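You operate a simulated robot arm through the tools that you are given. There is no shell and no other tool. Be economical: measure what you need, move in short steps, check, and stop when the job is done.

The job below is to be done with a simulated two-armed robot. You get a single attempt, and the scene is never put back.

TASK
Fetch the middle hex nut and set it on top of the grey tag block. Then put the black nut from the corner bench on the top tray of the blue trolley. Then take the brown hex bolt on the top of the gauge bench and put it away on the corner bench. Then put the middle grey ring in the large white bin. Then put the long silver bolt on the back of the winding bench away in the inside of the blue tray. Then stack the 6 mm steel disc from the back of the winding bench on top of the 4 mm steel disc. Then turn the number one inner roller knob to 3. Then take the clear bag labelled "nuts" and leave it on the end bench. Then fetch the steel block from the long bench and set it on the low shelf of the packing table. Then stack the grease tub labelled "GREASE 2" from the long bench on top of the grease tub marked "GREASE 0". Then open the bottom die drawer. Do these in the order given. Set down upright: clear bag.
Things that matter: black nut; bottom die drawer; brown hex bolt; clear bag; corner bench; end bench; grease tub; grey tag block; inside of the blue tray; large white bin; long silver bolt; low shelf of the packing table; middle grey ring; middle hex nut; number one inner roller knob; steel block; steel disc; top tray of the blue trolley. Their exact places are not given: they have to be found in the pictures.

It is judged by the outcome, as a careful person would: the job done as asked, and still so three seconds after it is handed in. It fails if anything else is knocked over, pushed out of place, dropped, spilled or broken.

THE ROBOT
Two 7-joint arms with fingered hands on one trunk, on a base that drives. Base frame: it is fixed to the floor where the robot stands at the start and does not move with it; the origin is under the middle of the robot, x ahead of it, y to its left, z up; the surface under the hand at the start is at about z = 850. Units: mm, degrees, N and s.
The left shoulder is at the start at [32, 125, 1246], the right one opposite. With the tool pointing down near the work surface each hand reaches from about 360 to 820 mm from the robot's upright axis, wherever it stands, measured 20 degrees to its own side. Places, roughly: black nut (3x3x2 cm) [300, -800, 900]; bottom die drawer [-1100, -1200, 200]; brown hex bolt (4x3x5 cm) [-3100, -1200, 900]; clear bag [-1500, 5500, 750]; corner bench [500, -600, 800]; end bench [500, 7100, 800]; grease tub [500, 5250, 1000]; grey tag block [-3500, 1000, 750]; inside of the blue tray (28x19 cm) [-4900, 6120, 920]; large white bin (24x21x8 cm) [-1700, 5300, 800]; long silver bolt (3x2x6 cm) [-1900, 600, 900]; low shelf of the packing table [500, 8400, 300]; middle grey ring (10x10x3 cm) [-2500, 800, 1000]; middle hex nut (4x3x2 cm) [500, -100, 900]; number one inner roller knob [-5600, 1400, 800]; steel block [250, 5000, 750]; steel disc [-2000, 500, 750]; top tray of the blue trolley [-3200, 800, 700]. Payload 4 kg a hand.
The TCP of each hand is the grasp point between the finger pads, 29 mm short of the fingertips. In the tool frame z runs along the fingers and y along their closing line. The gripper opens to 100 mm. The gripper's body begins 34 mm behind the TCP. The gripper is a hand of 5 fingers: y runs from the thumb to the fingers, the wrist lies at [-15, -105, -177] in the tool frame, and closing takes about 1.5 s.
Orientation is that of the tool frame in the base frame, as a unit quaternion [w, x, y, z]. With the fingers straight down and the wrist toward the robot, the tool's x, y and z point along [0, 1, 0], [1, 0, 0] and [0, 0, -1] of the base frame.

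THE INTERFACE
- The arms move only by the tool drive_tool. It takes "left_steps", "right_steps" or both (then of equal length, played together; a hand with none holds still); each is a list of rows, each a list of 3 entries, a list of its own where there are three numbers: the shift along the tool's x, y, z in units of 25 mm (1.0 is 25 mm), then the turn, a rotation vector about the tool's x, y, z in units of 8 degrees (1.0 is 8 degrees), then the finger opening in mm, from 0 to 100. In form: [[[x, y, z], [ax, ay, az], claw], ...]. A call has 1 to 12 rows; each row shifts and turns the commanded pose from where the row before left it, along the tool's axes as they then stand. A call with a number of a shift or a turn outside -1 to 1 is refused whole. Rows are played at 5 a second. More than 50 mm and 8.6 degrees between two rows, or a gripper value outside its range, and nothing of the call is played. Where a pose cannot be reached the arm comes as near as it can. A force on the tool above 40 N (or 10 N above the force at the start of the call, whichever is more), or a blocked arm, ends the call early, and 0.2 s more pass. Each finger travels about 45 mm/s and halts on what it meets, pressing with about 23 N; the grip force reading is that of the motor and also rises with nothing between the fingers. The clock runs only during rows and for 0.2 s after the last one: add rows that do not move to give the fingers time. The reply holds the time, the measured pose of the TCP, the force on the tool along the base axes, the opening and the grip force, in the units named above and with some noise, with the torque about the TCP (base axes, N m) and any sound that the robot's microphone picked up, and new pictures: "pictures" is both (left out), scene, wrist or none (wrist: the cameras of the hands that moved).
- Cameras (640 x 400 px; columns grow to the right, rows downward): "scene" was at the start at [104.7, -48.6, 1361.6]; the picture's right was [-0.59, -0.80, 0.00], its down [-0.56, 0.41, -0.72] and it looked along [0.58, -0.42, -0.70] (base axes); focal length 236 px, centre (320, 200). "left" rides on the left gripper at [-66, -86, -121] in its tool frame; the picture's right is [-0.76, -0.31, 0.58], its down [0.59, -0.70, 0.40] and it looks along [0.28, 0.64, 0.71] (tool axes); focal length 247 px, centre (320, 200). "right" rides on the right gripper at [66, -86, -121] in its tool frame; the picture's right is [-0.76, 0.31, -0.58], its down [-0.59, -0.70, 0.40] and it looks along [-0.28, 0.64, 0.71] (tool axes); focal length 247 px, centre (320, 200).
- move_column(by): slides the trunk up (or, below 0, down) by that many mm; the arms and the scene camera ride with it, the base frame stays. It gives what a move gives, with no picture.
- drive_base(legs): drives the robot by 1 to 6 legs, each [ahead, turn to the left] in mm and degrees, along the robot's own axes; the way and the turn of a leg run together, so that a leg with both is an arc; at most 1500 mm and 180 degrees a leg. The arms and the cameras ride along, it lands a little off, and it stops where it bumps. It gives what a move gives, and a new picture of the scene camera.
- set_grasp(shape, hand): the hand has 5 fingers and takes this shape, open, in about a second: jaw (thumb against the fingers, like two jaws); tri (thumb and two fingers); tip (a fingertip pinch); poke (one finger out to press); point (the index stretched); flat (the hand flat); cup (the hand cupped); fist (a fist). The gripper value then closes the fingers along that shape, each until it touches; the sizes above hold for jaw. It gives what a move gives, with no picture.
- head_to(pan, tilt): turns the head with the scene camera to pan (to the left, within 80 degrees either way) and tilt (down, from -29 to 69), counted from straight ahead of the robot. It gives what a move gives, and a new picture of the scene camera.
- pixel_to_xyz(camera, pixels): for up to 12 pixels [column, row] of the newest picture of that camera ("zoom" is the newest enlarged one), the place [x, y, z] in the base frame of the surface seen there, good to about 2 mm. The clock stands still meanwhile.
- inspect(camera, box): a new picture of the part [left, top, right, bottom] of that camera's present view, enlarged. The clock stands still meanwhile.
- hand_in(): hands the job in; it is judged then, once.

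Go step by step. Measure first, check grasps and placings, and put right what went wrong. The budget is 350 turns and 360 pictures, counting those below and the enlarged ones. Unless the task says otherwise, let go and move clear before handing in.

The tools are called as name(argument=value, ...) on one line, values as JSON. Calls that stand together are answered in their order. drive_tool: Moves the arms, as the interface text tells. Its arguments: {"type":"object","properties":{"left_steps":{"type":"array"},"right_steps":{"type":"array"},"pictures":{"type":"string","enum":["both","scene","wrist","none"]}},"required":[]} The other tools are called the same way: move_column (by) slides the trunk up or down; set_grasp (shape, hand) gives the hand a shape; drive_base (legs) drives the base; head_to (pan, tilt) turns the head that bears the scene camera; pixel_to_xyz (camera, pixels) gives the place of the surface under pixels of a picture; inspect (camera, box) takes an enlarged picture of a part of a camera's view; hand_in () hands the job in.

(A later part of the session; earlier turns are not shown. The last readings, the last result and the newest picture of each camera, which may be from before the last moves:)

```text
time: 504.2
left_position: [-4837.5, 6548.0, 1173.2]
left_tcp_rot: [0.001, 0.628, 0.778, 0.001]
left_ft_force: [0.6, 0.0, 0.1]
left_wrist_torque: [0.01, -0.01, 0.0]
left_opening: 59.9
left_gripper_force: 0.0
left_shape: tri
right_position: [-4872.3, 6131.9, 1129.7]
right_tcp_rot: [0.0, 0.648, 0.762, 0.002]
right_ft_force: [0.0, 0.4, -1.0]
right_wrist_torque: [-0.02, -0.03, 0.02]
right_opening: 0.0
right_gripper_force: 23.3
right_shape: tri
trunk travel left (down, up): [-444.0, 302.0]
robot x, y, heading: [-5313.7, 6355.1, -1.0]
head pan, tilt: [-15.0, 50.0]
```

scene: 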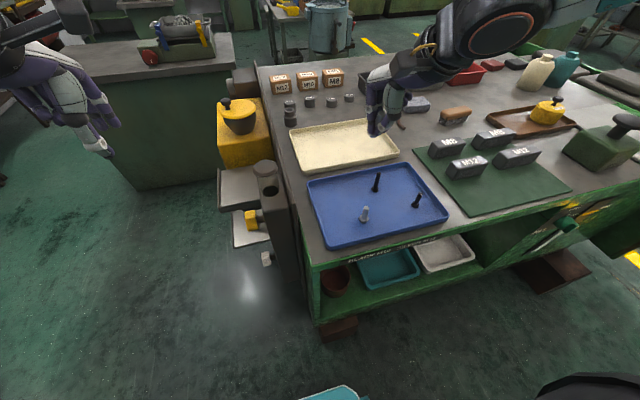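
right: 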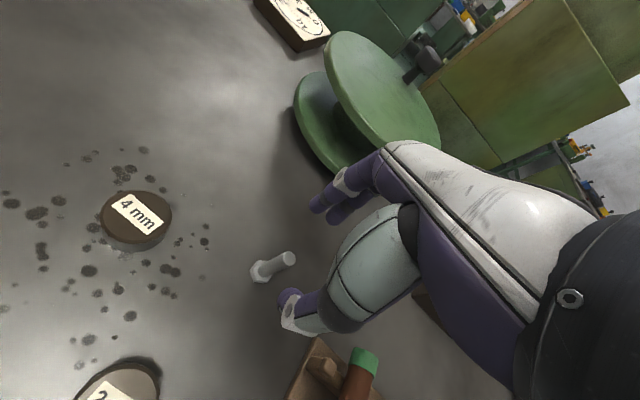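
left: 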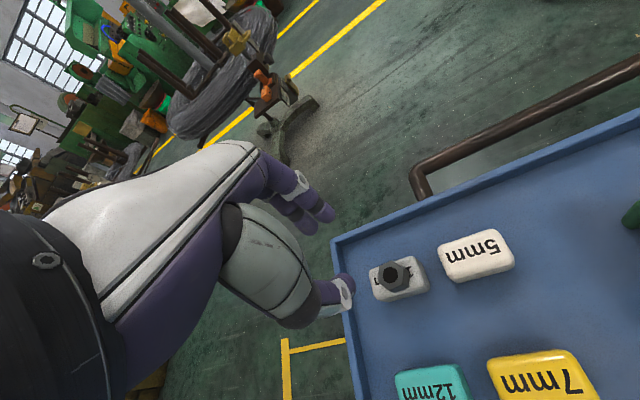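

The tray holds three bolts at (365,214), (376,182), (417,200). I measure free spots.

pixel_to_xyz(camera="scene", pixels=[[340, 195], [335, 220], [395, 222], [365, 218], [376, 188], [417, 205], [390, 205], [312, 185], [420, 165], [330, 245], [445, 215], [400, 180]])

```text
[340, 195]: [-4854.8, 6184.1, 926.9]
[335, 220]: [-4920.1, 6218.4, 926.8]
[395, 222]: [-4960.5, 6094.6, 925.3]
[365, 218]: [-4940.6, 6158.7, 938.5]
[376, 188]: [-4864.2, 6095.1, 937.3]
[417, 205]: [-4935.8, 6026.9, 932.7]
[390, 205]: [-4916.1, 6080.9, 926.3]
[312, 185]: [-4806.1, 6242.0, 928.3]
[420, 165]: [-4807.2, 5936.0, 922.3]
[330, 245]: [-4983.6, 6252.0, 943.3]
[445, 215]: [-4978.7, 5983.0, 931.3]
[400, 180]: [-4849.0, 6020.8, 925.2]
```

I place the bolt at about (-4864,6190) in the tray (floor 926). First above it.

drive_tool(right_steps=[[[0.7, 0.22, 0], [0, 0, 0], 0], [[0.7, 0.22, 0], [0, 0, 0], 0], [[0.7, 0.22, 0], [0, 0, 0], 0], [[0, 0, 1], [0, 0, 0], 0], [[0, 0, 1], [0, 0, 0], 0], [[0, 0, 1], [0, 0, 0], 0], [[0, 0, 1], [0, 0, 0], 0], [[0, 0, 1], [0, 0, 0], 0], [[0, 0, 0.8], [0, 0, 0], 0], [[0, 0, 0], [0, 0, 0], 0]], pictures="wrist")

inspect(camera="right", box=[230, 180, 390, 280])

```text
time: 506.4
left_position: [-4838.4, 6548.0, 1173.8]
left_tcp_rot: [0.001, 0.628, 0.779, 0.001]
left_ft_force: [0.1, 0.0, 0.6]
left_wrist_torque: [-0.01, 0.01, 0.03]
left_opening: 60.1
left_gripper_force: 0.1
left_shape: tri
right_position: [-4863.6, 6188.4, 985.3]
right_tcp_rot: [-0.001, 0.649, 0.761, 0.002]
right_ft_force: [0.2, 0.3, -0.2]
right_wrist_torque: [-0.01, -0.01, -0.01]
right_opening: 0.0
right_gripper_force: 23.5
right_shape: tri
trunk travel left (down, up): [-444.0, 302.0]
robot x, y, heading: [-5309.9, 6357.3, -0.9]
head pan, tilt: [-15.0, 50.0]
```

right: 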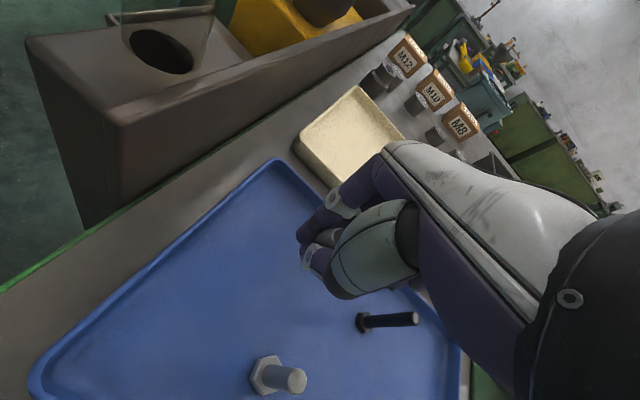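

```text
4.00 times, centred on (310, 230) of right
```

zoom: 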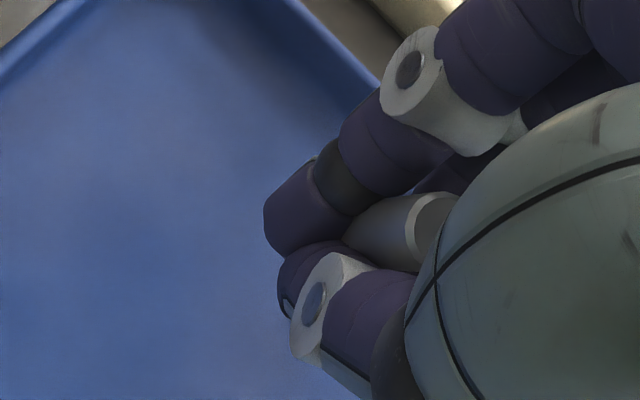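

The bolt has shifted in the grip; I look at it from the head camera too.

head_to(pan=-20, tilt=35)

inspect(camera="scene", box=[260, 130, 420, 230])

```text
time: 507.2
left_position: [-4838.2, 6548.2, 1173.1]
left_tcp_rot: [0.001, 0.627, 0.779, 0.001]
left_ft_force: [0.0, 1.0, -1.0]
left_wrist_torque: [0.01, -0.01, 0.01]
left_opening: 59.7
left_gripper_force: 0.1
left_shape: tri
right_position: [-4864.5, 6187.7, 985.9]
right_tcp_rot: [-0.001, 0.648, 0.762, 0.002]
right_ft_force: [-0.1, -0.9, -0.3]
right_wrist_torque: [-0.01, -0.01, 0.03]
right_opening: 0.0
right_gripper_force: 23.4
right_shape: tri
trunk travel left (down, up): [-444.0, 302.0]
robot x, y, heading: [-5314.5, 6355.7, -1.0]
head pan, tilt: [-20.0, 35.0]
```

scene: 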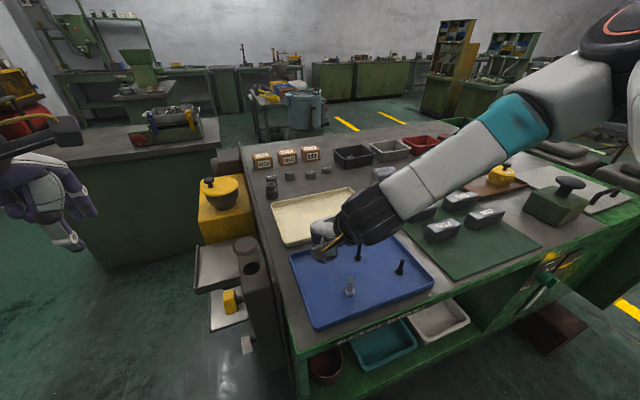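

```text
4.00 times, centred on (340, 180) of scene
```

zoom: 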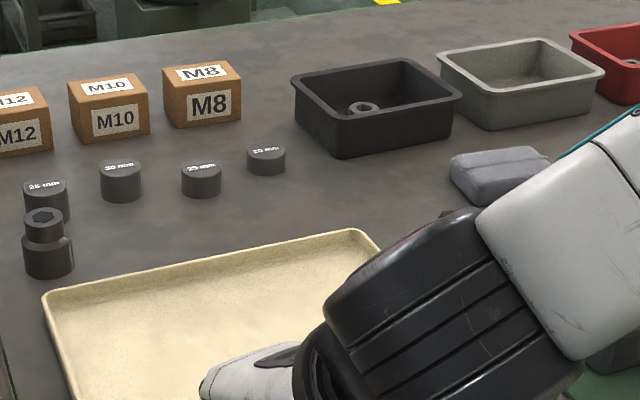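

inspect(camera="scene", box=[295, 215, 391, 275])

```text
6.67 times, centred on (343, 245) of scene
```

zoom: 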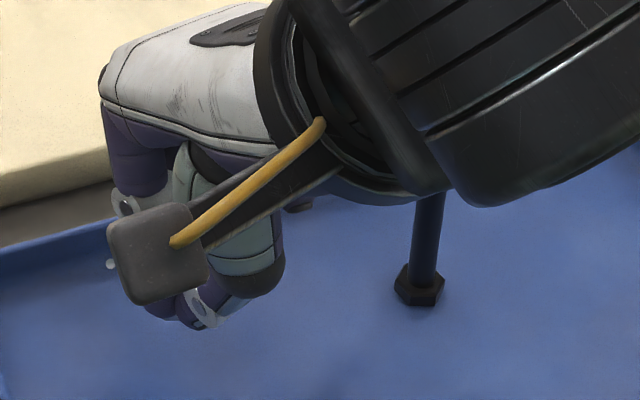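

The bolt is tilted in the grip but held; lying in the tray is fine. I lower slowly until near contact, then open gently.

drive_tool(right_steps=[[[0, 0, 0.3], [0, 0, 0], 0], [[0, 0, 0.2], [0, 0, 0], 0], [[0, 0, 0.15], [0, 0, 0], 0], [[0, 0, 0.15], [0, 0, 0], 0], [[0, 0, 0.1], [0, 0, 0], 0], [[0, 0, 0.1], [0, 0, 0], 0], [[0, 0, 0], [0, 0, 0], 0]], pictures="wrist")

```text
time: 508.8
left_position: [-4840.5, 6548.1, 1174.1]
left_tcp_rot: [0.002, 0.627, 0.779, 0.003]
left_ft_force: [0.1, 0.5, -0.5]
left_wrist_torque: [0.0, 0.01, 0.04]
left_opening: 59.7
left_gripper_force: 0.1
left_shape: tri
right_position: [-4864.7, 6188.0, 961.5]
right_tcp_rot: [0.001, 0.648, 0.762, 0.002]
right_ft_force: [-4.6, -2.7, 25.1]
right_wrist_torque: [-0.04, -0.06, 0.04]
right_opening: 0.0
right_gripper_force: 23.1
right_shape: tri
trunk travel left (down, up): [-444.0, 302.0]
robot x, y, heading: [-5312.3, 6357.8, -0.7]
head pan, tilt: [-20.0, 35.0]
```

right: 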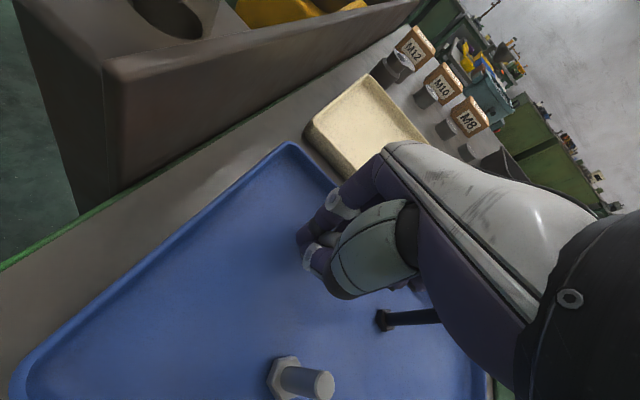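

Contact (25 N up). I back off 1 mm, open slowly and rise.

drive_tool(right_steps=[[[0, 0, -0.1], [0, 0, 0], 0], [[0, 0, 0], [0, 0, 0], 10], [[0, 0, 0], [0, 0, 0], 20], [[0, 0, 0], [0, 0, 0], 30], [[0, 0, 0], [0, 0, 0], 45], [[0, 0, 0], [0, 0, 0], 60], [[0, 0, 0], [0, 0, 0], 60]], pictures="wrist")

```text
time: 510.4
left_position: [-4839.1, 6548.7, 1173.6]
left_tcp_rot: [0.001, 0.628, 0.778, 0.002]
left_ft_force: [0.3, 1.0, -0.1]
left_wrist_torque: [-0.02, 0.01, 0.0]
left_opening: 60.0
left_gripper_force: 0.0
left_shape: tri
right_position: [-4864.5, 6187.1, 960.8]
right_tcp_rot: [0.001, 0.648, 0.761, 0.001]
right_ft_force: [-2.0, -0.1, 5.4]
right_wrist_torque: [0.05, -0.12, -0.01]
right_opening: 58.2
right_gripper_force: 0.1
right_shape: tri
trunk travel left (down, up): [-444.0, 302.0]
robot x, y, heading: [-5313.1, 6357.3, -0.7]
head pan, tilt: [-20.0, 35.0]
```

right: 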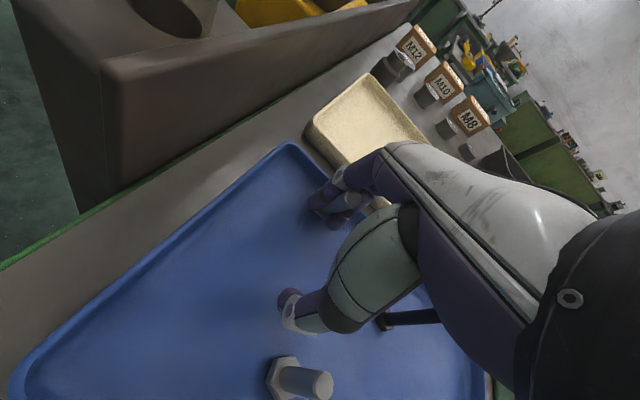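

inspect(camera="right", box=[250, 160, 410, 260])

```text
4.00 times, centred on (330, 210) of right
```

zoom: 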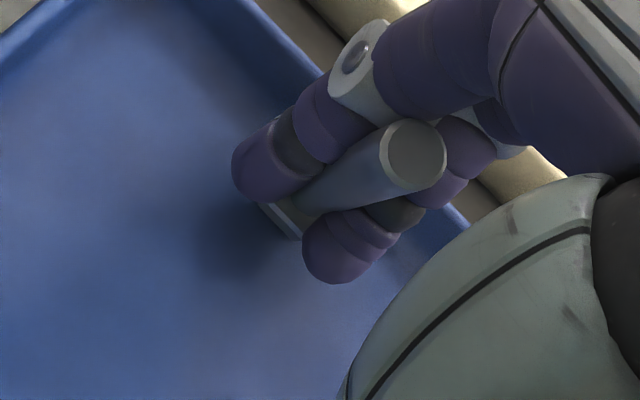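

The bolt leans in the groove between two fingers with its head down. I rise slowly and look.

drive_tool(right_steps=[[[0, 0, -0.3], [0, 0, 0], 60], [[0, 0, -0.3], [0, 0, 0], 60], [[0, 0, -0.3], [0, 0, 0], 60], [[0, 0, -0.3], [0, 0, 0], 60], [[0, 0, 0], [0, 0, 0], 60]], pictures="none")

inspect(camera="right", box=[230, 160, 390, 260])

```text
time: 511.6
left_position: [-4838.4, 6549.1, 1173.8]
left_tcp_rot: [0.001, 0.627, 0.779, 0.001]
left_ft_force: [0.3, -0.2, -1.1]
left_wrist_torque: [-0.03, 0.02, -0.01]
left_opening: 59.6
left_gripper_force: 0.1
left_shape: tri
right_position: [-4863.7, 6188.3, 990.6]
right_tcp_rot: [0.0, 0.648, 0.761, 0.001]
right_ft_force: [0.0, -0.5, 0.0]
right_wrist_torque: [0.0, 0.03, 0.0]
right_opening: 59.9
right_gripper_force: 0.0
right_shape: tri
trunk travel left (down, up): [-444.0, 302.0]
robot x, y, heading: [-5310.9, 6353.3, -1.1]
head pan, tilt: [-20.0, 35.0]
```

```text
4.00 times, centred on (310, 210) of right
```

zoom: 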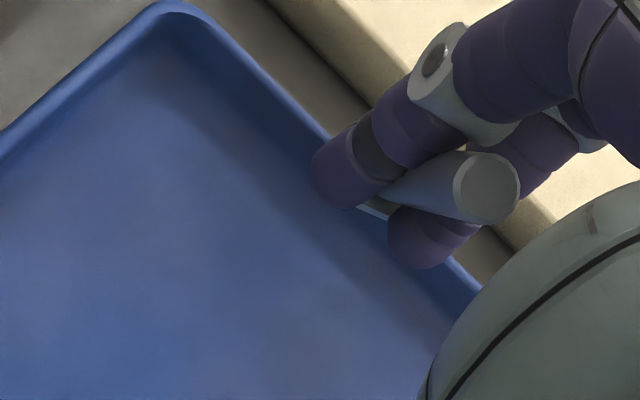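

The bolt is wedged between index and middle finger. I lower it to just above the tray floor and change to "tip", which withdraws the middle finger.

drive_tool(right_steps=[[[0, 0, 0.4], [0, 0, 0], 60], [[0, 0, 0.4], [0, 0, 0], 60], [[0, 0, 0.2], [0, 0, 0], 60], [[0, 0, 0], [0, 0, 0], 60]], pictures="none")

set_grasp(hand="right", shape="tip")

inspect(camera="right", box=[200, 140, 456, 300])

```text
time: 512.6
left_position: [-4838.7, 6548.5, 1172.5]
left_tcp_rot: [0.002, 0.627, 0.779, 0.002]
left_ft_force: [-0.3, -0.7, -0.7]
left_wrist_torque: [-0.03, -0.03, 0.0]
left_opening: 59.8
left_gripper_force: 0.1
left_shape: tri
right_position: [-4862.3, 6187.6, 964.4]
right_tcp_rot: [0.0, 0.648, 0.761, 0.001]
right_ft_force: [-0.5, -0.1, -0.2]
right_wrist_torque: [0.02, 0.01, 0.0]
right_opening: 60.0
right_gripper_force: 0.1
right_shape: tri
trunk travel left (down, up): [-444.0, 302.0]
robot x, y, heading: [-5312.3, 6359.4, -1.0]
head pan, tilt: [-20.0, 35.0]
```

```text
time: 513.5
left_position: [-4838.8, 6547.7, 1172.6]
left_tcp_rot: [0.0, 0.627, 0.779, 0.001]
left_ft_force: [0.9, -0.2, 0.9]
left_wrist_torque: [-0.03, 0.0, 0.0]
left_opening: 60.0
left_gripper_force: 0.0
left_shape: tri
right_position: [-4863.1, 6189.2, 966.4]
right_tcp_rot: [0.0, 0.648, 0.761, 0.002]
right_ft_force: [0.7, -0.4, -1.1]
right_wrist_torque: [0.01, 0.04, 0.02]
right_opening: 99.8
right_gripper_force: 0.0
right_shape: tip
trunk travel left (down, up): [-444.0, 302.0]
robot x, y, heading: [-5308.1, 6355.6, -1.3]
head pan, tilt: [-20.0, 35.0]
```

```text
2.50 times, centred on (328, 220) of right
```

zoom: 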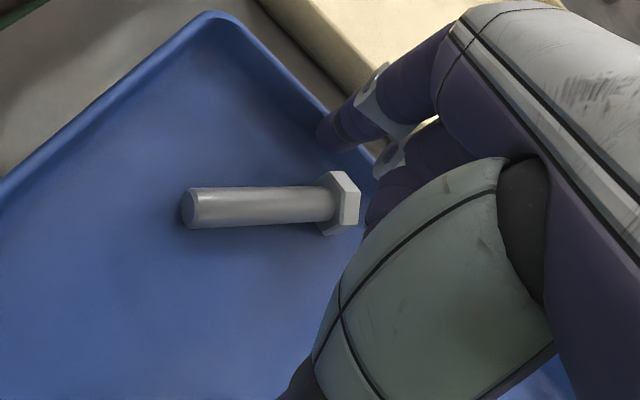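

The silver bolt lies inside the blue tray. I lift the hand and take the aisle south, looking as I go.

drive_tool(right_steps=[[[0, 0, -1], [0, 0, 0], 100], [[0, 0, -1], [0, 0, 0], 100], [[0, 0, -1], [0, 0, 0], 100], [[0, 0, -1], [0, 0, 0], 100], [[0, 0, -1], [0, 0, 0], 100], [[0, 0, -1], [0, 0, 0], 100], [[0, 0, -0.8], [0, 0, 0], 100]], pictures="wrist")

drive_base(legs=[[-60, 0], [0, -89]])

head_to(pan=0, tilt=25)

```text
time: 515.1
left_position: [-4838.0, 6548.9, 1173.4]
left_tcp_rot: [0.003, 0.627, 0.779, 0.002]
left_ft_force: [0.5, 0.5, -0.4]
left_wrist_torque: [0.0, 0.03, -0.02]
left_opening: 59.5
left_gripper_force: 0.1
left_shape: tri
right_position: [-4865.3, 6187.1, 1138.5]
right_tcp_rot: [-0.001, 0.648, 0.761, 0.002]
right_ft_force: [-0.7, 0.7, -0.3]
right_wrist_torque: [0.02, -0.02, 0.02]
right_opening: 99.5
right_gripper_force: 0.0
right_shape: tip
trunk travel left (down, up): [-444.0, 302.0]
robot x, y, heading: [-5311.8, 6351.9, -0.9]
head pan, tilt: [-20.0, 35.0]
```

right: 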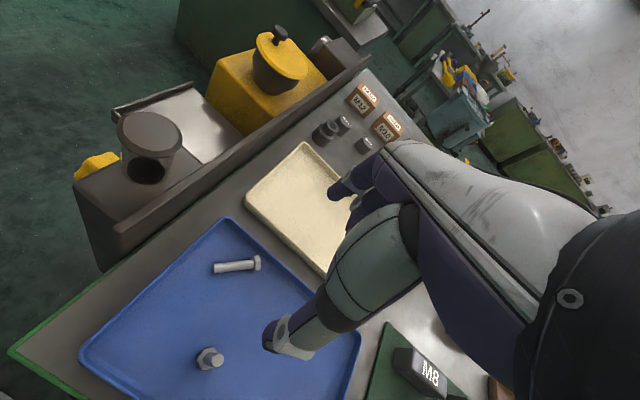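

```text
time: 519.9
left_position: [-5172.4, 5885.8, 1173.4]
left_tcp_rot: [0.001, 0.993, 0.115, 0.001]
left_ft_force: [-0.4, -0.4, 0.2]
left_wrist_torque: [0.01, -0.01, 0.02]
left_opening: 60.2
left_gripper_force: 0.1
left_shape: tri
right_position: [-5533.9, 5907.0, 1137.2]
right_tcp_rot: [0.001, 0.996, 0.087, 0.002]
right_ft_force: [-0.7, -0.1, -0.4]
right_wrist_torque: [-0.02, 0.01, 0.02]
right_opening: 99.8
right_gripper_force: 0.1
right_shape: tip
trunk travel left (down, up): [-444.0, 302.0]
robot x, y, heading: [-5373.6, 6359.0, -90.0]
head pan, tilt: [-20.0, 35.0]
```

scene: 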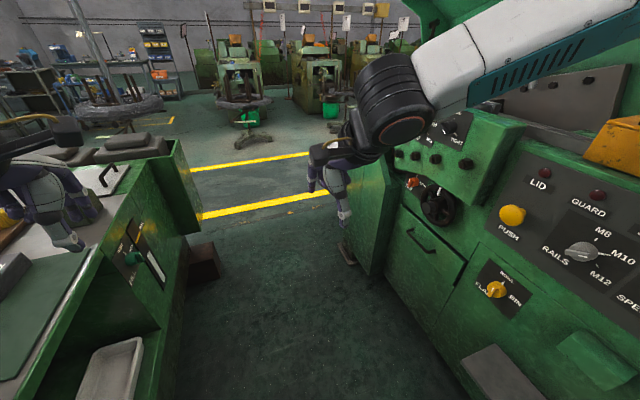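

```text
time: 520.8
left_position: [-5171.8, 5886.5, 1172.9]
left_tcp_rot: [0.002, 0.993, 0.114, 0.0]
left_ft_force: [0.4, -0.1, 0.2]
left_wrist_torque: [0.02, -0.01, -0.03]
left_opening: 59.7
left_gripper_force: 0.1
left_shape: tri
right_position: [-5533.8, 5907.3, 1137.8]
right_tcp_rot: [0.0, 0.996, 0.086, 0.002]
right_ft_force: [-0.1, 0.2, 0.6]
right_wrist_torque: [0.02, -0.01, -0.01]
right_opening: 99.6
right_gripper_force: 0.1
right_shape: tip
trunk travel left (down, up): [-444.0, 302.0]
robot x, y, heading: [-5374.2, 6359.7, -90.1]
head pan, tilt: [0.0, 25.0]
```

scene: 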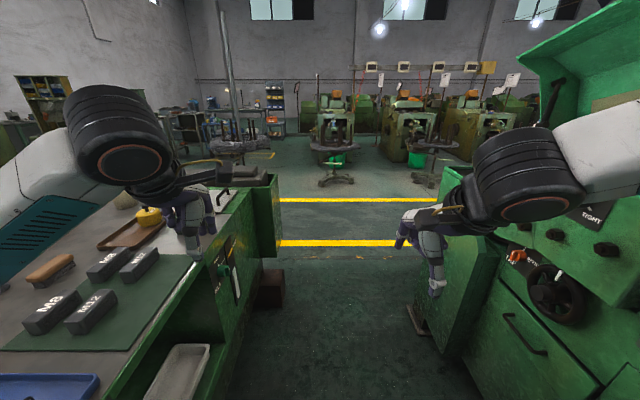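

I measure the aisle's narrowest part.

pixel_to_xyz(camera="scene", pixels=[[270, 250], [278, 190], [445, 270], [415, 325], [270, 290], [490, 240], [560, 200], [336, 180], [420, 185], [370, 235], [460, 360], [440, 180]])

```text
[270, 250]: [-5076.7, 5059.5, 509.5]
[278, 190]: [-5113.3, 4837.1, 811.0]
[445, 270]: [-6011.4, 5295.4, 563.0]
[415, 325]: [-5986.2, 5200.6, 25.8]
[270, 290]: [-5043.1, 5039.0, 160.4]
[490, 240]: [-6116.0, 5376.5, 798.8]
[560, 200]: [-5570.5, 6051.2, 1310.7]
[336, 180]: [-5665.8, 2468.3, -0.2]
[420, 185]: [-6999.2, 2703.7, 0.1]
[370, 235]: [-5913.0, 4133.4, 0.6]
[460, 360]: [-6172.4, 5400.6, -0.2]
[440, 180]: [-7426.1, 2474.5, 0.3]
```

Wide enough (870 mm). I go south through it, then east along the yellow aisle at y≈3500.

drive_base(legs=[[0, -2.5], [1450, 0], [1400, 0], [0, 92.5], [1200, 0], [1000, 0]])

```text
time: 549.4
left_position: [-2814.7, 3714.2, 1172.7]
left_tcp_rot: [0.002, 0.628, 0.779, 0.002]
left_ft_force: [0.2, 0.0, -0.1]
left_wrist_torque: [0.0, 0.03, 0.0]
left_opening: 59.7
left_gripper_force: 0.1
left_shape: tri
right_position: [-2842.2, 3352.9, 1137.9]
right_tcp_rot: [-0.001, 0.649, 0.761, 0.002]
right_ft_force: [0.5, -1.3, 0.3]
right_wrist_torque: [0.04, 0.04, -0.02]
right_opening: 99.8
right_gripper_force: 0.0
right_shape: tip
trunk travel left (down, up): [-444.0, 302.0]
robot x, y, heading: [-3290.2, 3517.5, -1.0]
head pan, tilt: [0.0, 25.0]
```

scene: 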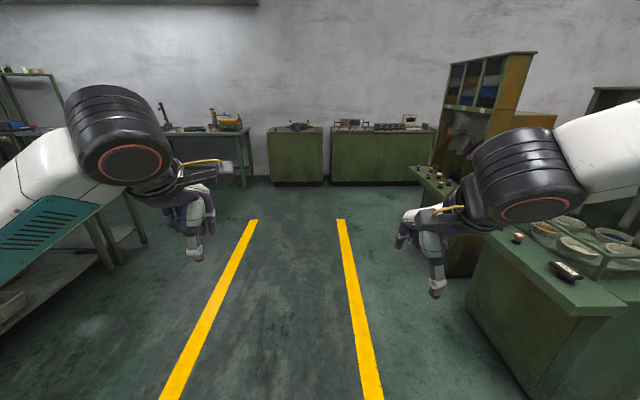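

Back south by the known way past the trolley.

drive_base(legs=[[0, -89], [1400, 0], [440, 0], [0, -50], [870, 0], [0, 50]])

drive_base(legs=[[1280, 0], [0, 90], [1480, 0], [200, 0], [0, 85]])

```text
time: 571.4
left_position: [-3711.5, 619.7, 1172.9]
left_tcp_rot: [0.002, 0.992, 0.123, 0.0]
left_ft_force: [0.3, 0.3, 0.2]
left_wrist_torque: [0.01, 0.0, -0.01]
left_opening: 59.9
left_gripper_force: 0.0
left_shape: tri
right_position: [-4073.1, 635.2, 1137.8]
right_tcp_rot: [0.001, 0.996, 0.095, 0.002]
right_ft_force: [-0.1, 1.0, 1.6]
right_wrist_torque: [-0.02, 0.04, -0.02]
right_opening: 99.8
right_gripper_force: 0.0
right_shape: tip
trunk travel left (down, up): [-444.0, 302.0]
robot x, y, heading: [-3917.4, 1090.6, -89.1]
head pan, tilt: [0.0, 25.0]
```

scene: 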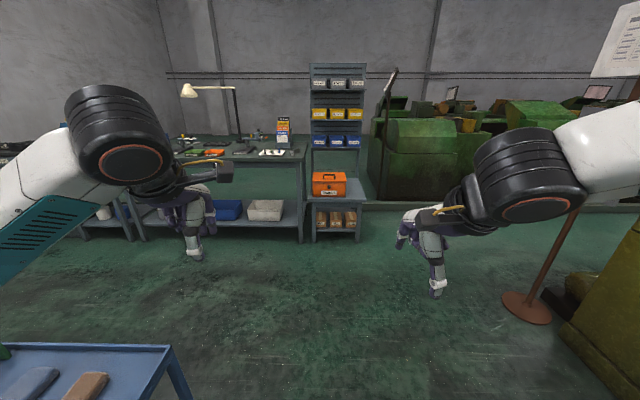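

```text
time: 593.5
left_position: [-2403.1, 297.1, 1172.6]
left_tcp_rot: [-0.001, -0.082, 0.997, 0.003]
left_ft_force: [-0.8, 1.1, -0.6]
left_wrist_torque: [-0.01, -0.02, 0.01]
left_opening: 59.7
left_gripper_force: 0.1
left_shape: tri
right_position: [-2043.6, 252.5, 1137.7]
right_tcp_rot: [-0.002, -0.055, 0.999, 0.001]
right_ft_force: [0.0, 1.0, 0.8]
right_wrist_torque: [0.02, 0.01, 0.01]
right_opening: 99.9
right_gripper_force: 0.0
right_shape: tip
trunk travel left (down, up): [-444.0, 302.0]
robot x, y, heading: [-2232.6, -185.1, 86.3]
head pan, tilt: [0.0, 25.0]
```

scene: 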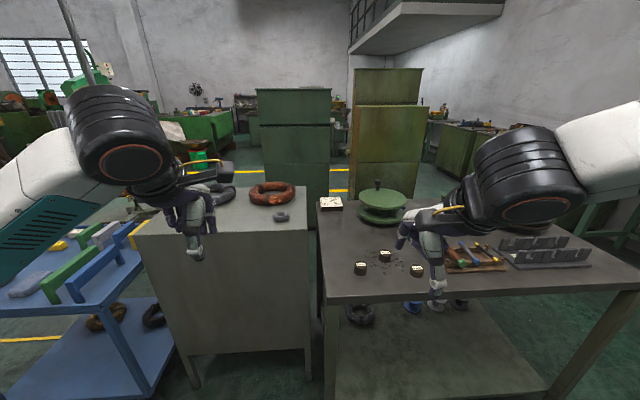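

I square up, drive in and set the right hand to "tri".

drive_base(legs=[[0, 4], [300, 0]])

set_grasp(hand="right", shape="tri")

head_to(pan=-22, tilt=50)

inspect(camera="scene", box=[260, 150, 420, 250])

```text
time: 596.1
left_position: [-2439.7, 589.0, 1172.1]
left_tcp_rot: [0.001, -0.119, 0.993, 0.001]
left_ft_force: [0.1, 0.7, 1.2]
left_wrist_torque: [-0.03, -0.01, 0.01]
left_opening: 59.8
left_gripper_force: 0.0
left_shape: tri
right_position: [-2078.6, 571.8, 1137.9]
right_tcp_rot: [-0.002, -0.092, 0.996, 0.001]
right_ft_force: [-0.2, 0.2, -0.7]
right_wrist_torque: [-0.01, 0.02, 0.01]
right_opening: 99.9
right_gripper_force: 0.1
right_shape: tip
trunk travel left (down, up): [-444.0, 302.0]
robot x, y, heading: [-2232.3, 120.6, 90.5]
head pan, tilt: [0.0, 25.0]
```

scene: 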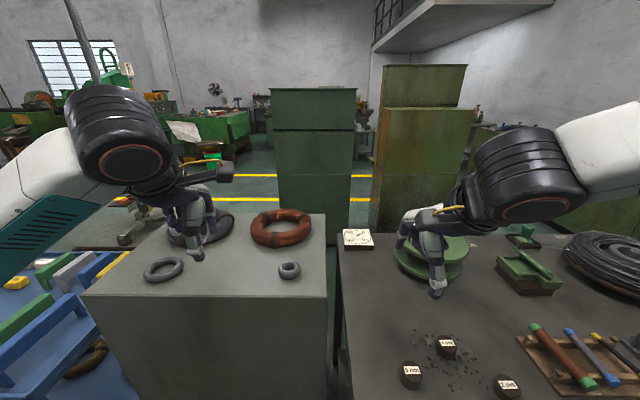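

```text
time: 597.0
left_position: [-2439.3, 590.4, 1173.0]
left_tcp_rot: [0.0, -0.119, 0.993, 0.003]
left_ft_force: [0.2, -0.2, 0.9]
left_wrist_torque: [0.01, 0.03, 0.01]
left_opening: 59.8
left_gripper_force: 0.0
left_shape: tri
right_position: [-2078.3, 570.5, 1137.2]
right_tcp_rot: [-0.001, -0.091, 0.996, 0.001]
right_ft_force: [0.0, 0.6, 0.8]
right_wrist_torque: [0.0, -0.02, 0.0]
right_opening: 99.8
right_gripper_force: 0.1
right_shape: tri
trunk travel left (down, up): [-444.0, 302.0]
robot x, y, heading: [-2235.0, 119.7, 90.4]
head pan, tilt: [0.0, 25.0]
```

```text
time: 597.9
left_position: [-2441.1, 588.9, 1172.4]
left_tcp_rot: [-0.001, -0.118, 0.993, 0.003]
left_ft_force: [-0.2, -0.9, -0.3]
left_wrist_torque: [0.0, 0.01, 0.01]
left_opening: 60.1
left_gripper_force: 0.1
left_shape: tri
right_position: [-2077.4, 569.6, 1137.4]
right_tcp_rot: [-0.002, -0.092, 0.996, 0.0]
right_ft_force: [0.6, -0.1, 0.6]
right_wrist_torque: [0.02, -0.03, 0.03]
right_opening: 99.5
right_gripper_force: 0.1
right_shape: tri
trunk travel left (down, up): [-444.0, 302.0]
robot x, y, heading: [-2239.0, 117.9, 90.4]
head pan, tilt: [-22.0, 50.0]
```

scene: 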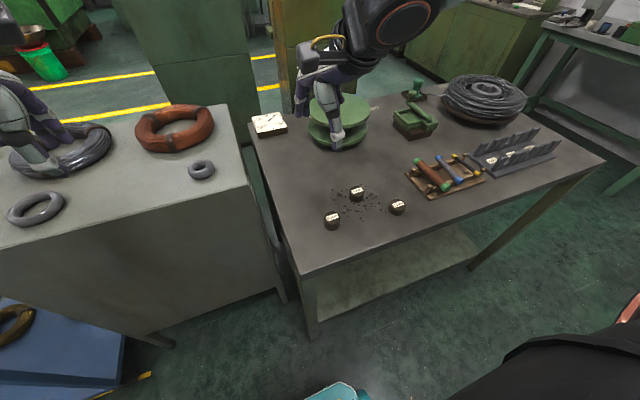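

```text
4.00 times, centred on (340, 200) of scene
```

zoom: 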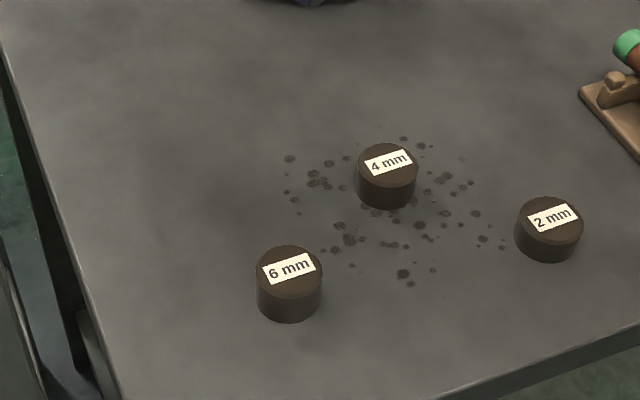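

pixel_to_xyz(camera="zoom", pixels=[[260, 265], [318, 265], [290, 248], [290, 288], [358, 165], [416, 165], [387, 147], [388, 185], [290, 267], [387, 165], [289, 320], [388, 207]])

```text
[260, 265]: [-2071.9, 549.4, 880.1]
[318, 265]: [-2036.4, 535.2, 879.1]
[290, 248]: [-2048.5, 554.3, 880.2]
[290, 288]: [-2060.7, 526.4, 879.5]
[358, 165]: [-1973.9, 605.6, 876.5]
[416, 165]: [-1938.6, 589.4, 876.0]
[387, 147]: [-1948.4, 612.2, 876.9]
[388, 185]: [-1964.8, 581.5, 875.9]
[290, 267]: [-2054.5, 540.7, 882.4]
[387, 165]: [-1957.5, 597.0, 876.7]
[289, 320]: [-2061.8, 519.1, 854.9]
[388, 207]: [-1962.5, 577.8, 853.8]
```

The 6 mm disc is centred at (-2054,541), top 880; the 4 mm one at (-1956,597), top 876.5. I go down over the 6 mm disc.

drive_tool(right_steps=[[[-0.39, -0.65, 0], [0, 0, 0], 75], [[-0.39, -0.65, 0], [0, 0, 0], 75], [[0, 0, 1], [0, 0, 0], 75], [[0, 0, 1], [0, 0, 0], 75], [[0, 0, 1], [0, 0, 0], 75], [[0, 0, 1], [0, 0, 0], 75], [[0, 0, 1], [0, 0, 0], 75], [[0, 0, 1], [0, 0, 0], 75], [[0, 0, 1], [0, 0, 0], 75], [[0, 0, 1], [0, 0, 0], 75], [[0, 0, 0], [0, 0, 0], 75]], pictures="wrist")

```text
time: 600.3
left_position: [-2440.0, 589.7, 1174.7]
left_tcp_rot: [0.0, -0.118, 0.993, 0.002]
left_ft_force: [0.1, 0.2, 0.0]
left_wrist_torque: [-0.01, 0.03, -0.02]
left_opening: 60.0
left_gripper_force: 0.2
left_shape: tri
right_position: [-2053.4, 542.4, 937.5]
right_tcp_rot: [-0.002, -0.092, 0.996, 0.002]
right_ft_force: [-0.5, 0.2, 0.1]
right_wrist_torque: [-0.02, -0.01, 0.01]
right_opening: 75.2
right_gripper_force: 0.0
right_shape: tri
trunk travel left (down, up): [-444.0, 302.0]
robot x, y, heading: [-2236.0, 118.2, 90.5]
head pan, tilt: [-22.0, 50.0]
```

right: 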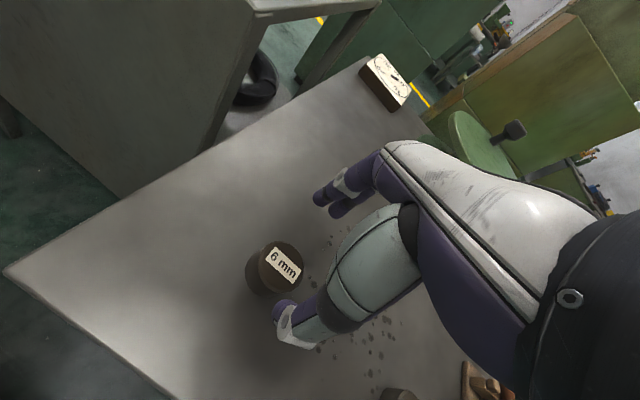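

drive_tool(right_steps=[[[0, 0, 0.7], [0, 0, 0], 75], [[0, 0, 0.7], [0, 0, 0], 75], [[0, 0, 0.66], [0, 0, 0], 75], [[0, 0, 0], [0, 0, 0], 75], [[0, 0, 0], [0, 0, 0], 25], [[0, 0, 0], [0, 0, 0], 15], [[0, 0, 0], [0, 0, 0], 15], [[0, 0, 0], [0, 0, 0], 15], [[0, 0, 0], [0, 0, 0], 15], [[0, 0, 0], [0, 0, 0], 15]], pictures="none")

inspect(camera="right", box=[230, 180, 390, 280])

```text
time: 602.5
left_position: [-2439.7, 588.4, 1173.2]
left_tcp_rot: [0.0, -0.119, 0.993, 0.003]
left_ft_force: [0.4, 0.2, -0.1]
left_wrist_torque: [-0.05, 0.0, 0.03]
left_opening: 59.8
left_gripper_force: 0.2
left_shape: tri
right_position: [-2054.8, 542.0, 886.0]
right_tcp_rot: [-0.002, -0.092, 0.996, 0.0]
right_ft_force: [0.1, 0.4, -0.7]
right_wrist_torque: [0.02, -0.04, -0.01]
right_opening: 34.0
right_gripper_force: 23.0
right_shape: tri
trunk travel left (down, up): [-444.0, 302.0]
robot x, y, heading: [-2234.9, 119.4, 90.3]
head pan, tilt: [-22.0, 50.0]
```

```text
4.00 times, centred on (310, 230) of right
```

zoom: 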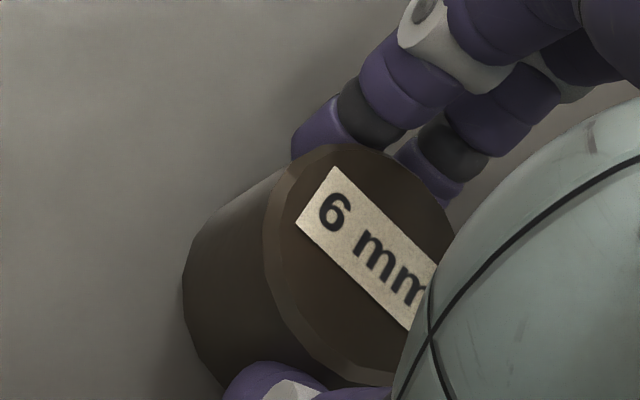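

Gripped at 34 mm. I lift 60 mm and re-measure disc and target in one picture.

drive_tool(right_steps=[[[0, 0, -0.4], [0, 0, 0], 15], [[0, 0, -1], [0, 0, 0], 15], [[0, 0, -1], [0, 0, 0], 15], [[0, 0, 0], [0, 0, 0], 15]], pictures="wrist")

pixel_to_xyz(camera="right", pixels=[[298, 240], [310, 220], [325, 260], [315, 245], [335, 255], [303, 250], [320, 230]])

inspect(camera="right", box=[230, 180, 390, 280])

```text
time: 603.5
left_position: [-2439.4, 589.6, 1173.2]
left_tcp_rot: [0.001, -0.118, 0.993, 0.001]
left_ft_force: [0.6, 0.1, 0.2]
left_wrist_torque: [0.0, -0.04, 0.03]
left_opening: 59.6
left_gripper_force: 0.0
left_shape: tri
right_position: [-2053.7, 542.7, 945.9]
right_tcp_rot: [-0.001, -0.092, 0.996, 0.0]
right_ft_force: [0.2, 1.1, -2.6]
right_wrist_torque: [-0.02, -0.01, -0.01]
right_opening: 34.0
right_gripper_force: 23.1
right_shape: tri
trunk travel left (down, up): [-444.0, 302.0]
robot x, y, heading: [-2236.9, 120.5, 90.4]
head pan, tilt: [-22.0, 50.0]
```

right: 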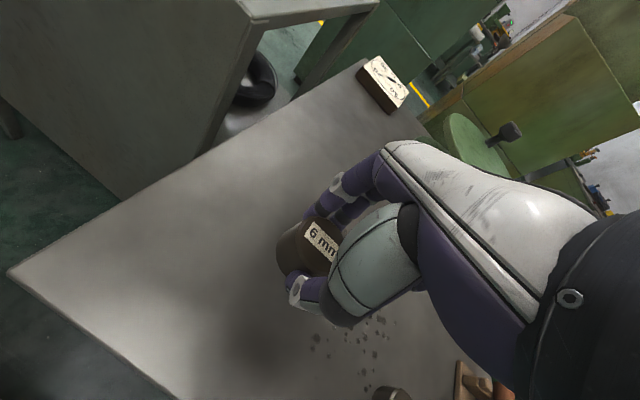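

```text
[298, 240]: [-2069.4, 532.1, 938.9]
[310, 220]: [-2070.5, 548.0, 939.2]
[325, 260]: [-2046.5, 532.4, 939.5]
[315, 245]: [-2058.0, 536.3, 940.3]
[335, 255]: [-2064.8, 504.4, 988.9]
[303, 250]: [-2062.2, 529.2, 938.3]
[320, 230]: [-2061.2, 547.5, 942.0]
```

```text
4.00 times, centred on (310, 230) of right
```

zoom: 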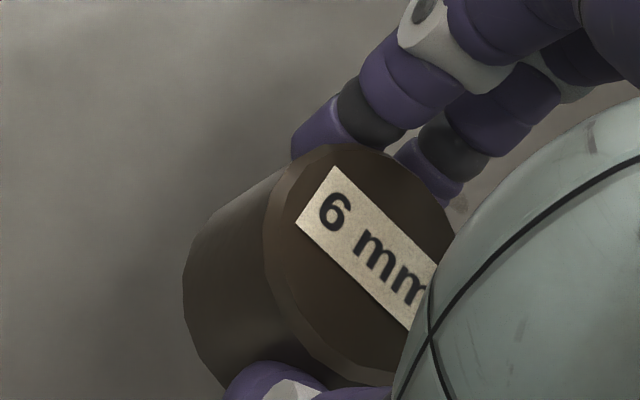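

The disc in hand sits about (-1,-3) mm off the TCP. I move over the 4 mm disc and check again.

drive_tool(right_steps=[[[-0.856, 0.306, 0], [0, 0, 0], 15], [[-0.856, 0.306, 0], [0, 0, 0], 15], [[-0.856, 0.306, 0], [0, 0, 0], 15], [[-0.856, 0.306, 0], [0, 0, 0], 15], [[-0.856, 0.306, 0], [0, 0, 0], 15], [[0, 0, 0], [0, 0, 0], 15]], pictures="wrist")

inspect(camera="scene", box=[300, 140, 428, 220])

inspect(camera="right", box=[210, 180, 370, 280])

```text
time: 604.9
left_position: [-2440.1, 589.6, 1173.3]
left_tcp_rot: [-0.001, -0.118, 0.993, 0.003]
left_ft_force: [1.2, -0.1, 0.6]
left_wrist_torque: [0.0, -0.05, -0.01]
left_opening: 59.7
left_gripper_force: 0.2
left_shape: tri
right_position: [-1954.7, 598.3, 944.4]
right_tcp_rot: [-0.002, -0.092, 0.996, 0.001]
right_ft_force: [-0.4, 0.4, -3.4]
right_wrist_torque: [0.0, 0.04, 0.02]
right_opening: 34.0
right_gripper_force: 23.1
right_shape: tri
trunk travel left (down, up): [-444.0, 302.0]
robot x, y, heading: [-2233.8, 121.0, 90.2]
head pan, tilt: [-22.0, 50.0]
```

right: 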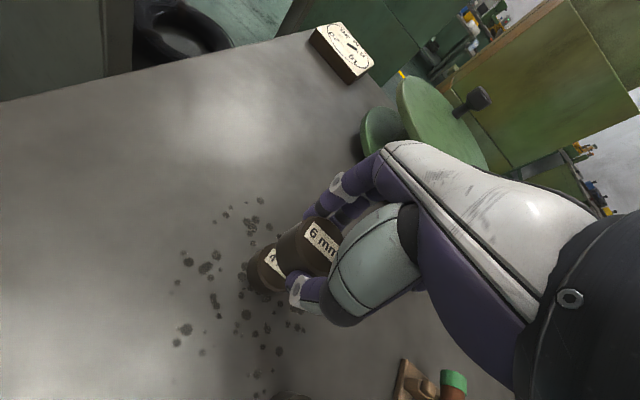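

```text
5.00 times, centred on (364, 180) of scene
```

zoom: 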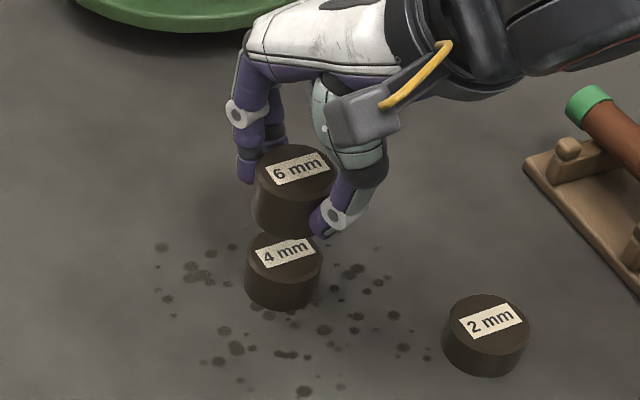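

```text
4.00 times, centred on (290, 230) of right
```

zoom: 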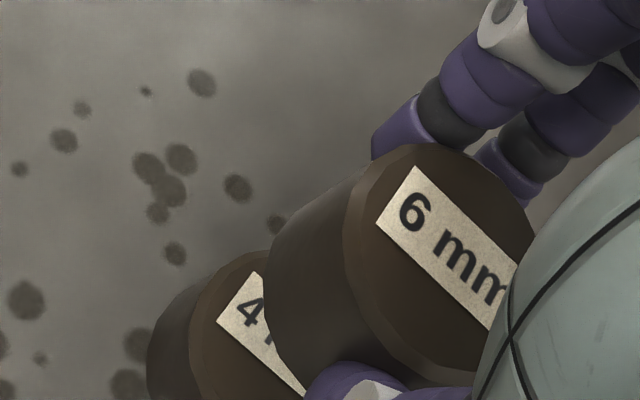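

pixel_to_xyz(camera="zoom", pixels=[[368, 200], [365, 300], [400, 158], [425, 355], [475, 165], [520, 215], [470, 370], [215, 300], [240, 360], [225, 275], [290, 385]])

```text
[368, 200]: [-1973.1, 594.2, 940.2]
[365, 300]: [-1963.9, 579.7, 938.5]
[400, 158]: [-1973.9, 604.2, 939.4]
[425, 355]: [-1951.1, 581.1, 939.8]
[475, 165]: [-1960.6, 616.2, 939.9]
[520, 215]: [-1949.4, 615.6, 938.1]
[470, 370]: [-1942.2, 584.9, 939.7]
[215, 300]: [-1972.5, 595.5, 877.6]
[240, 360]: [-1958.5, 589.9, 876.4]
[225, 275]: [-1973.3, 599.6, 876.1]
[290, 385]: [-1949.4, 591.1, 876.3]
```

The disc's centre in hand (-1957,597) matches the lower disc (-1956.5,597). I lower it 32 mm onto it.

drive_tool(right_steps=[[[0, 0, 0.6], [0, 0, 0], 15], [[0, 0, 0.5], [0, 0, 0], 15], [[0, 0, 0.12], [0, 0, 0], 15], [[0, 0, 0.06], [0, 0, 0], 15], [[0, 0, 0], [0, 0, 0], 15]], pictures="none")

inspect(camera="scene", box=[300, 140, 428, 220])

```text
time: 606.1
left_position: [-2440.0, 588.9, 1173.5]
left_tcp_rot: [-0.001, -0.118, 0.993, 0.003]
left_ft_force: [0.8, 1.0, -0.2]
left_wrist_torque: [-0.01, -0.04, -0.03]
left_opening: 59.8
left_gripper_force: 0.0
left_shape: tri
right_position: [-1954.2, 599.9, 913.1]
right_tcp_rot: [-0.001, -0.092, 0.996, 0.0]
right_ft_force: [-0.3, 0.1, -2.3]
right_wrist_torque: [-0.01, 0.01, 0.01]
right_opening: 34.1
right_gripper_force: 23.0
right_shape: tri
trunk travel left (down, up): [-444.0, 302.0]
robot x, y, heading: [-2233.9, 122.3, 90.5]
head pan, tilt: [-22.0, 50.0]
```

```text
5.00 times, centred on (364, 180) of scene
```

zoom: 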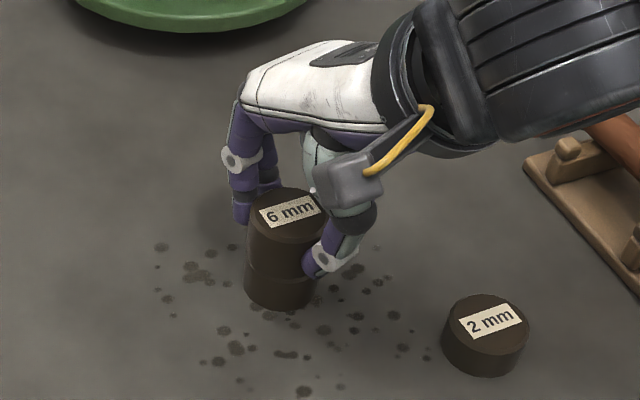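

Aligned on top. I lower 1–2 mm to contact, open gently and rise.

drive_tool(right_steps=[[[0, 0, 0.05], [0, 0, 0], 15], [[0, 0, 0.03], [0, 0, 0], 15], [[0, 0, 0], [0, 0, 0], 35], [[0, 0, 0], [0, 0, 0], 45], [[0, 0, 0], [0, 0, 0], 60], [[0, 0, 0], [0, 0, 0], 70], [[0, 0, 0], [0, 0, 0], 70], [[0, 0, -0.6], [0, 0, 0], 70], [[0, 0, -1], [0, 0, 0], 70], [[0, 0, -1], [0, 0, 0], 70], [[0, 0, -1], [0, 0, 0], 70], [[0, 0, -1], [0, 0, 0], 70]], pictures="wrist")

inspect(camera="scene", box=[300, 140, 428, 220])

```text
time: 608.7
left_position: [-2439.8, 589.1, 1173.4]
left_tcp_rot: [0.0, -0.118, 0.993, 0.003]
left_ft_force: [0.6, -0.9, -0.2]
left_wrist_torque: [0.02, 0.03, -0.03]
left_opening: 59.9
left_gripper_force: 0.1
left_shape: tri
right_position: [-1955.0, 596.8, 1027.8]
right_tcp_rot: [-0.002, -0.091, 0.996, 0.001]
right_ft_force: [0.2, -0.6, 0.5]
right_wrist_torque: [0.01, -0.02, -0.01]
right_opening: 69.6
right_gripper_force: 0.1
right_shape: tri
trunk travel left (down, up): [-444.0, 302.0]
robot x, y, heading: [-2236.4, 118.3, 90.5]
head pan, tilt: [-22.0, 50.0]
```

right: 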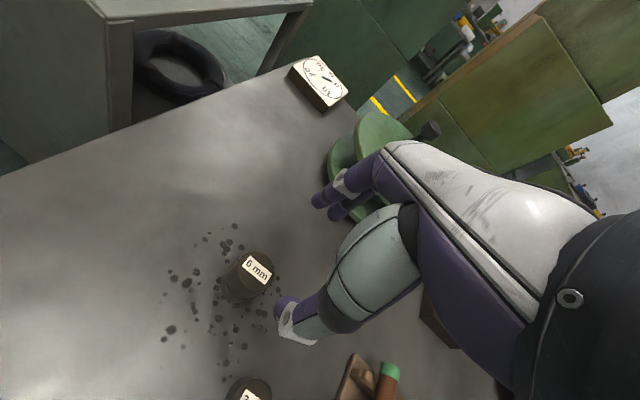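

```text
5.00 times, centred on (364, 180) of scene
```

zoom: 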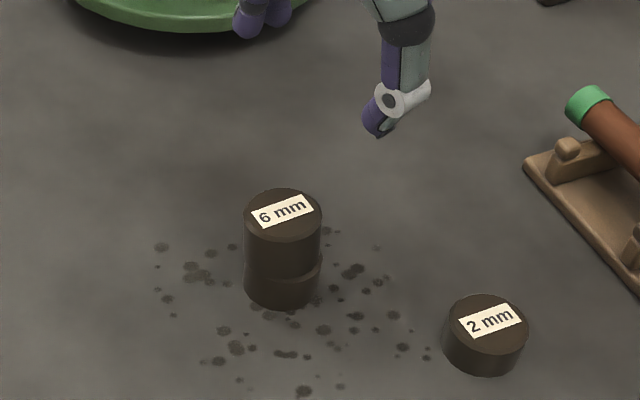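

The 6 mm disc is stacked on the 4 mm disc. Next the roller knob on the yellow machine: I lift and go west to look.

drive_tool(right_steps=[[[0, 0, -1], [0, 0, 0], 70], [[0, 0, -1], [0, 0, 0], 70], [[0, 0, -1], [0, 0, 0], 70], [[0, 0, -1], [0, 0, 0], 70]], pictures="none")

drive_base(legs=[[-330, 0], [0, 89.5], [1400, 0], [600, 0]])

head_to(pan=-20, tilt=25)

```text
time: 609.7
left_position: [-2439.0, 588.5, 1173.5]
left_tcp_rot: [0.0, -0.119, 0.993, 0.002]
left_ft_force: [-0.3, 0.5, 0.1]
left_wrist_torque: [-0.02, -0.01, 0.01]
left_opening: 59.7
left_gripper_force: 0.0
left_shape: tri
right_position: [-1954.1, 598.3, 1125.8]
right_tcp_rot: [-0.002, -0.091, 0.996, 0.001]
right_ft_force: [0.5, -0.7, -1.0]
right_wrist_torque: [-0.01, 0.0, 0.03]
right_opening: 70.0
right_gripper_force: 0.1
right_shape: tri
trunk travel left (down, up): [-444.0, 302.0]
robot x, y, heading: [-2236.6, 122.0, 90.5]
head pan, tilt: [-22.0, 50.0]
```

```text
time: 625.3
left_position: [-4701.4, -419.7, 1173.3]
left_tcp_rot: [0.002, 0.786, -0.618, -0.001]
left_ft_force: [-0.2, -0.1, -0.7]
left_wrist_torque: [0.03, 0.0, 0.0]
left_opening: 59.7
left_gripper_force: 0.0
left_shape: tri
right_position: [-4708.3, 65.6, 1127.2]
right_tcp_rot: [0.002, 0.769, -0.639, 0.0]
right_ft_force: [-0.8, -0.8, -0.4]
right_wrist_torque: [0.0, 0.0, 0.02]
right_opening: 69.6
right_gripper_force: 0.0
right_shape: tri
trunk travel left (down, up): [-444.0, 302.0]
robot x, y, heading: [-4230.2, -214.6, -179.8]
head pan, tilt: [-22.0, 50.0]
```

scene: 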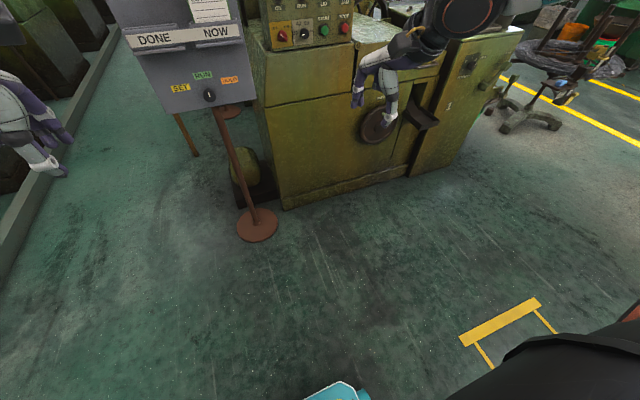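

```text
time: 626.2
left_position: [-4700.3, -418.9, 1173.7]
left_tcp_rot: [0.002, 0.786, -0.618, -0.002]
left_ft_force: [-0.3, -0.2, -0.4]
left_wrist_torque: [-0.01, 0.03, 0.02]
left_opening: 59.7
left_gripper_force: 0.1
left_shape: tri
right_position: [-4709.2, 64.8, 1126.3]
right_tcp_rot: [0.001, 0.769, -0.639, 0.001]
right_ft_force: [-0.6, 0.4, 1.1]
right_wrist_torque: [-0.01, -0.01, 0.0]
right_opening: 69.8
right_gripper_force: 0.2
right_shape: tri
trunk travel left (down, up): [-444.0, 302.0]
robot x, y, heading: [-4229.4, -218.1, -179.8]
head pan, tilt: [-20.0, 25.0]
```

scene: 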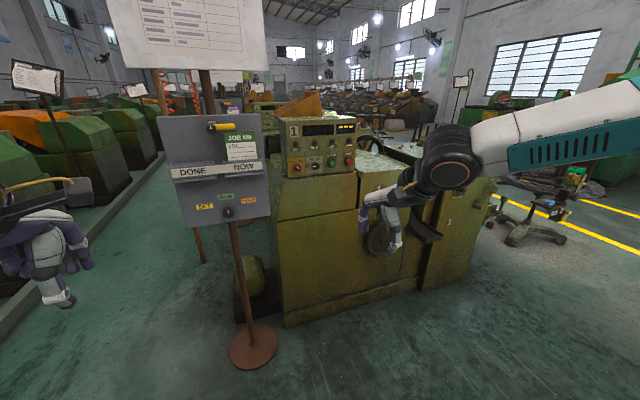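

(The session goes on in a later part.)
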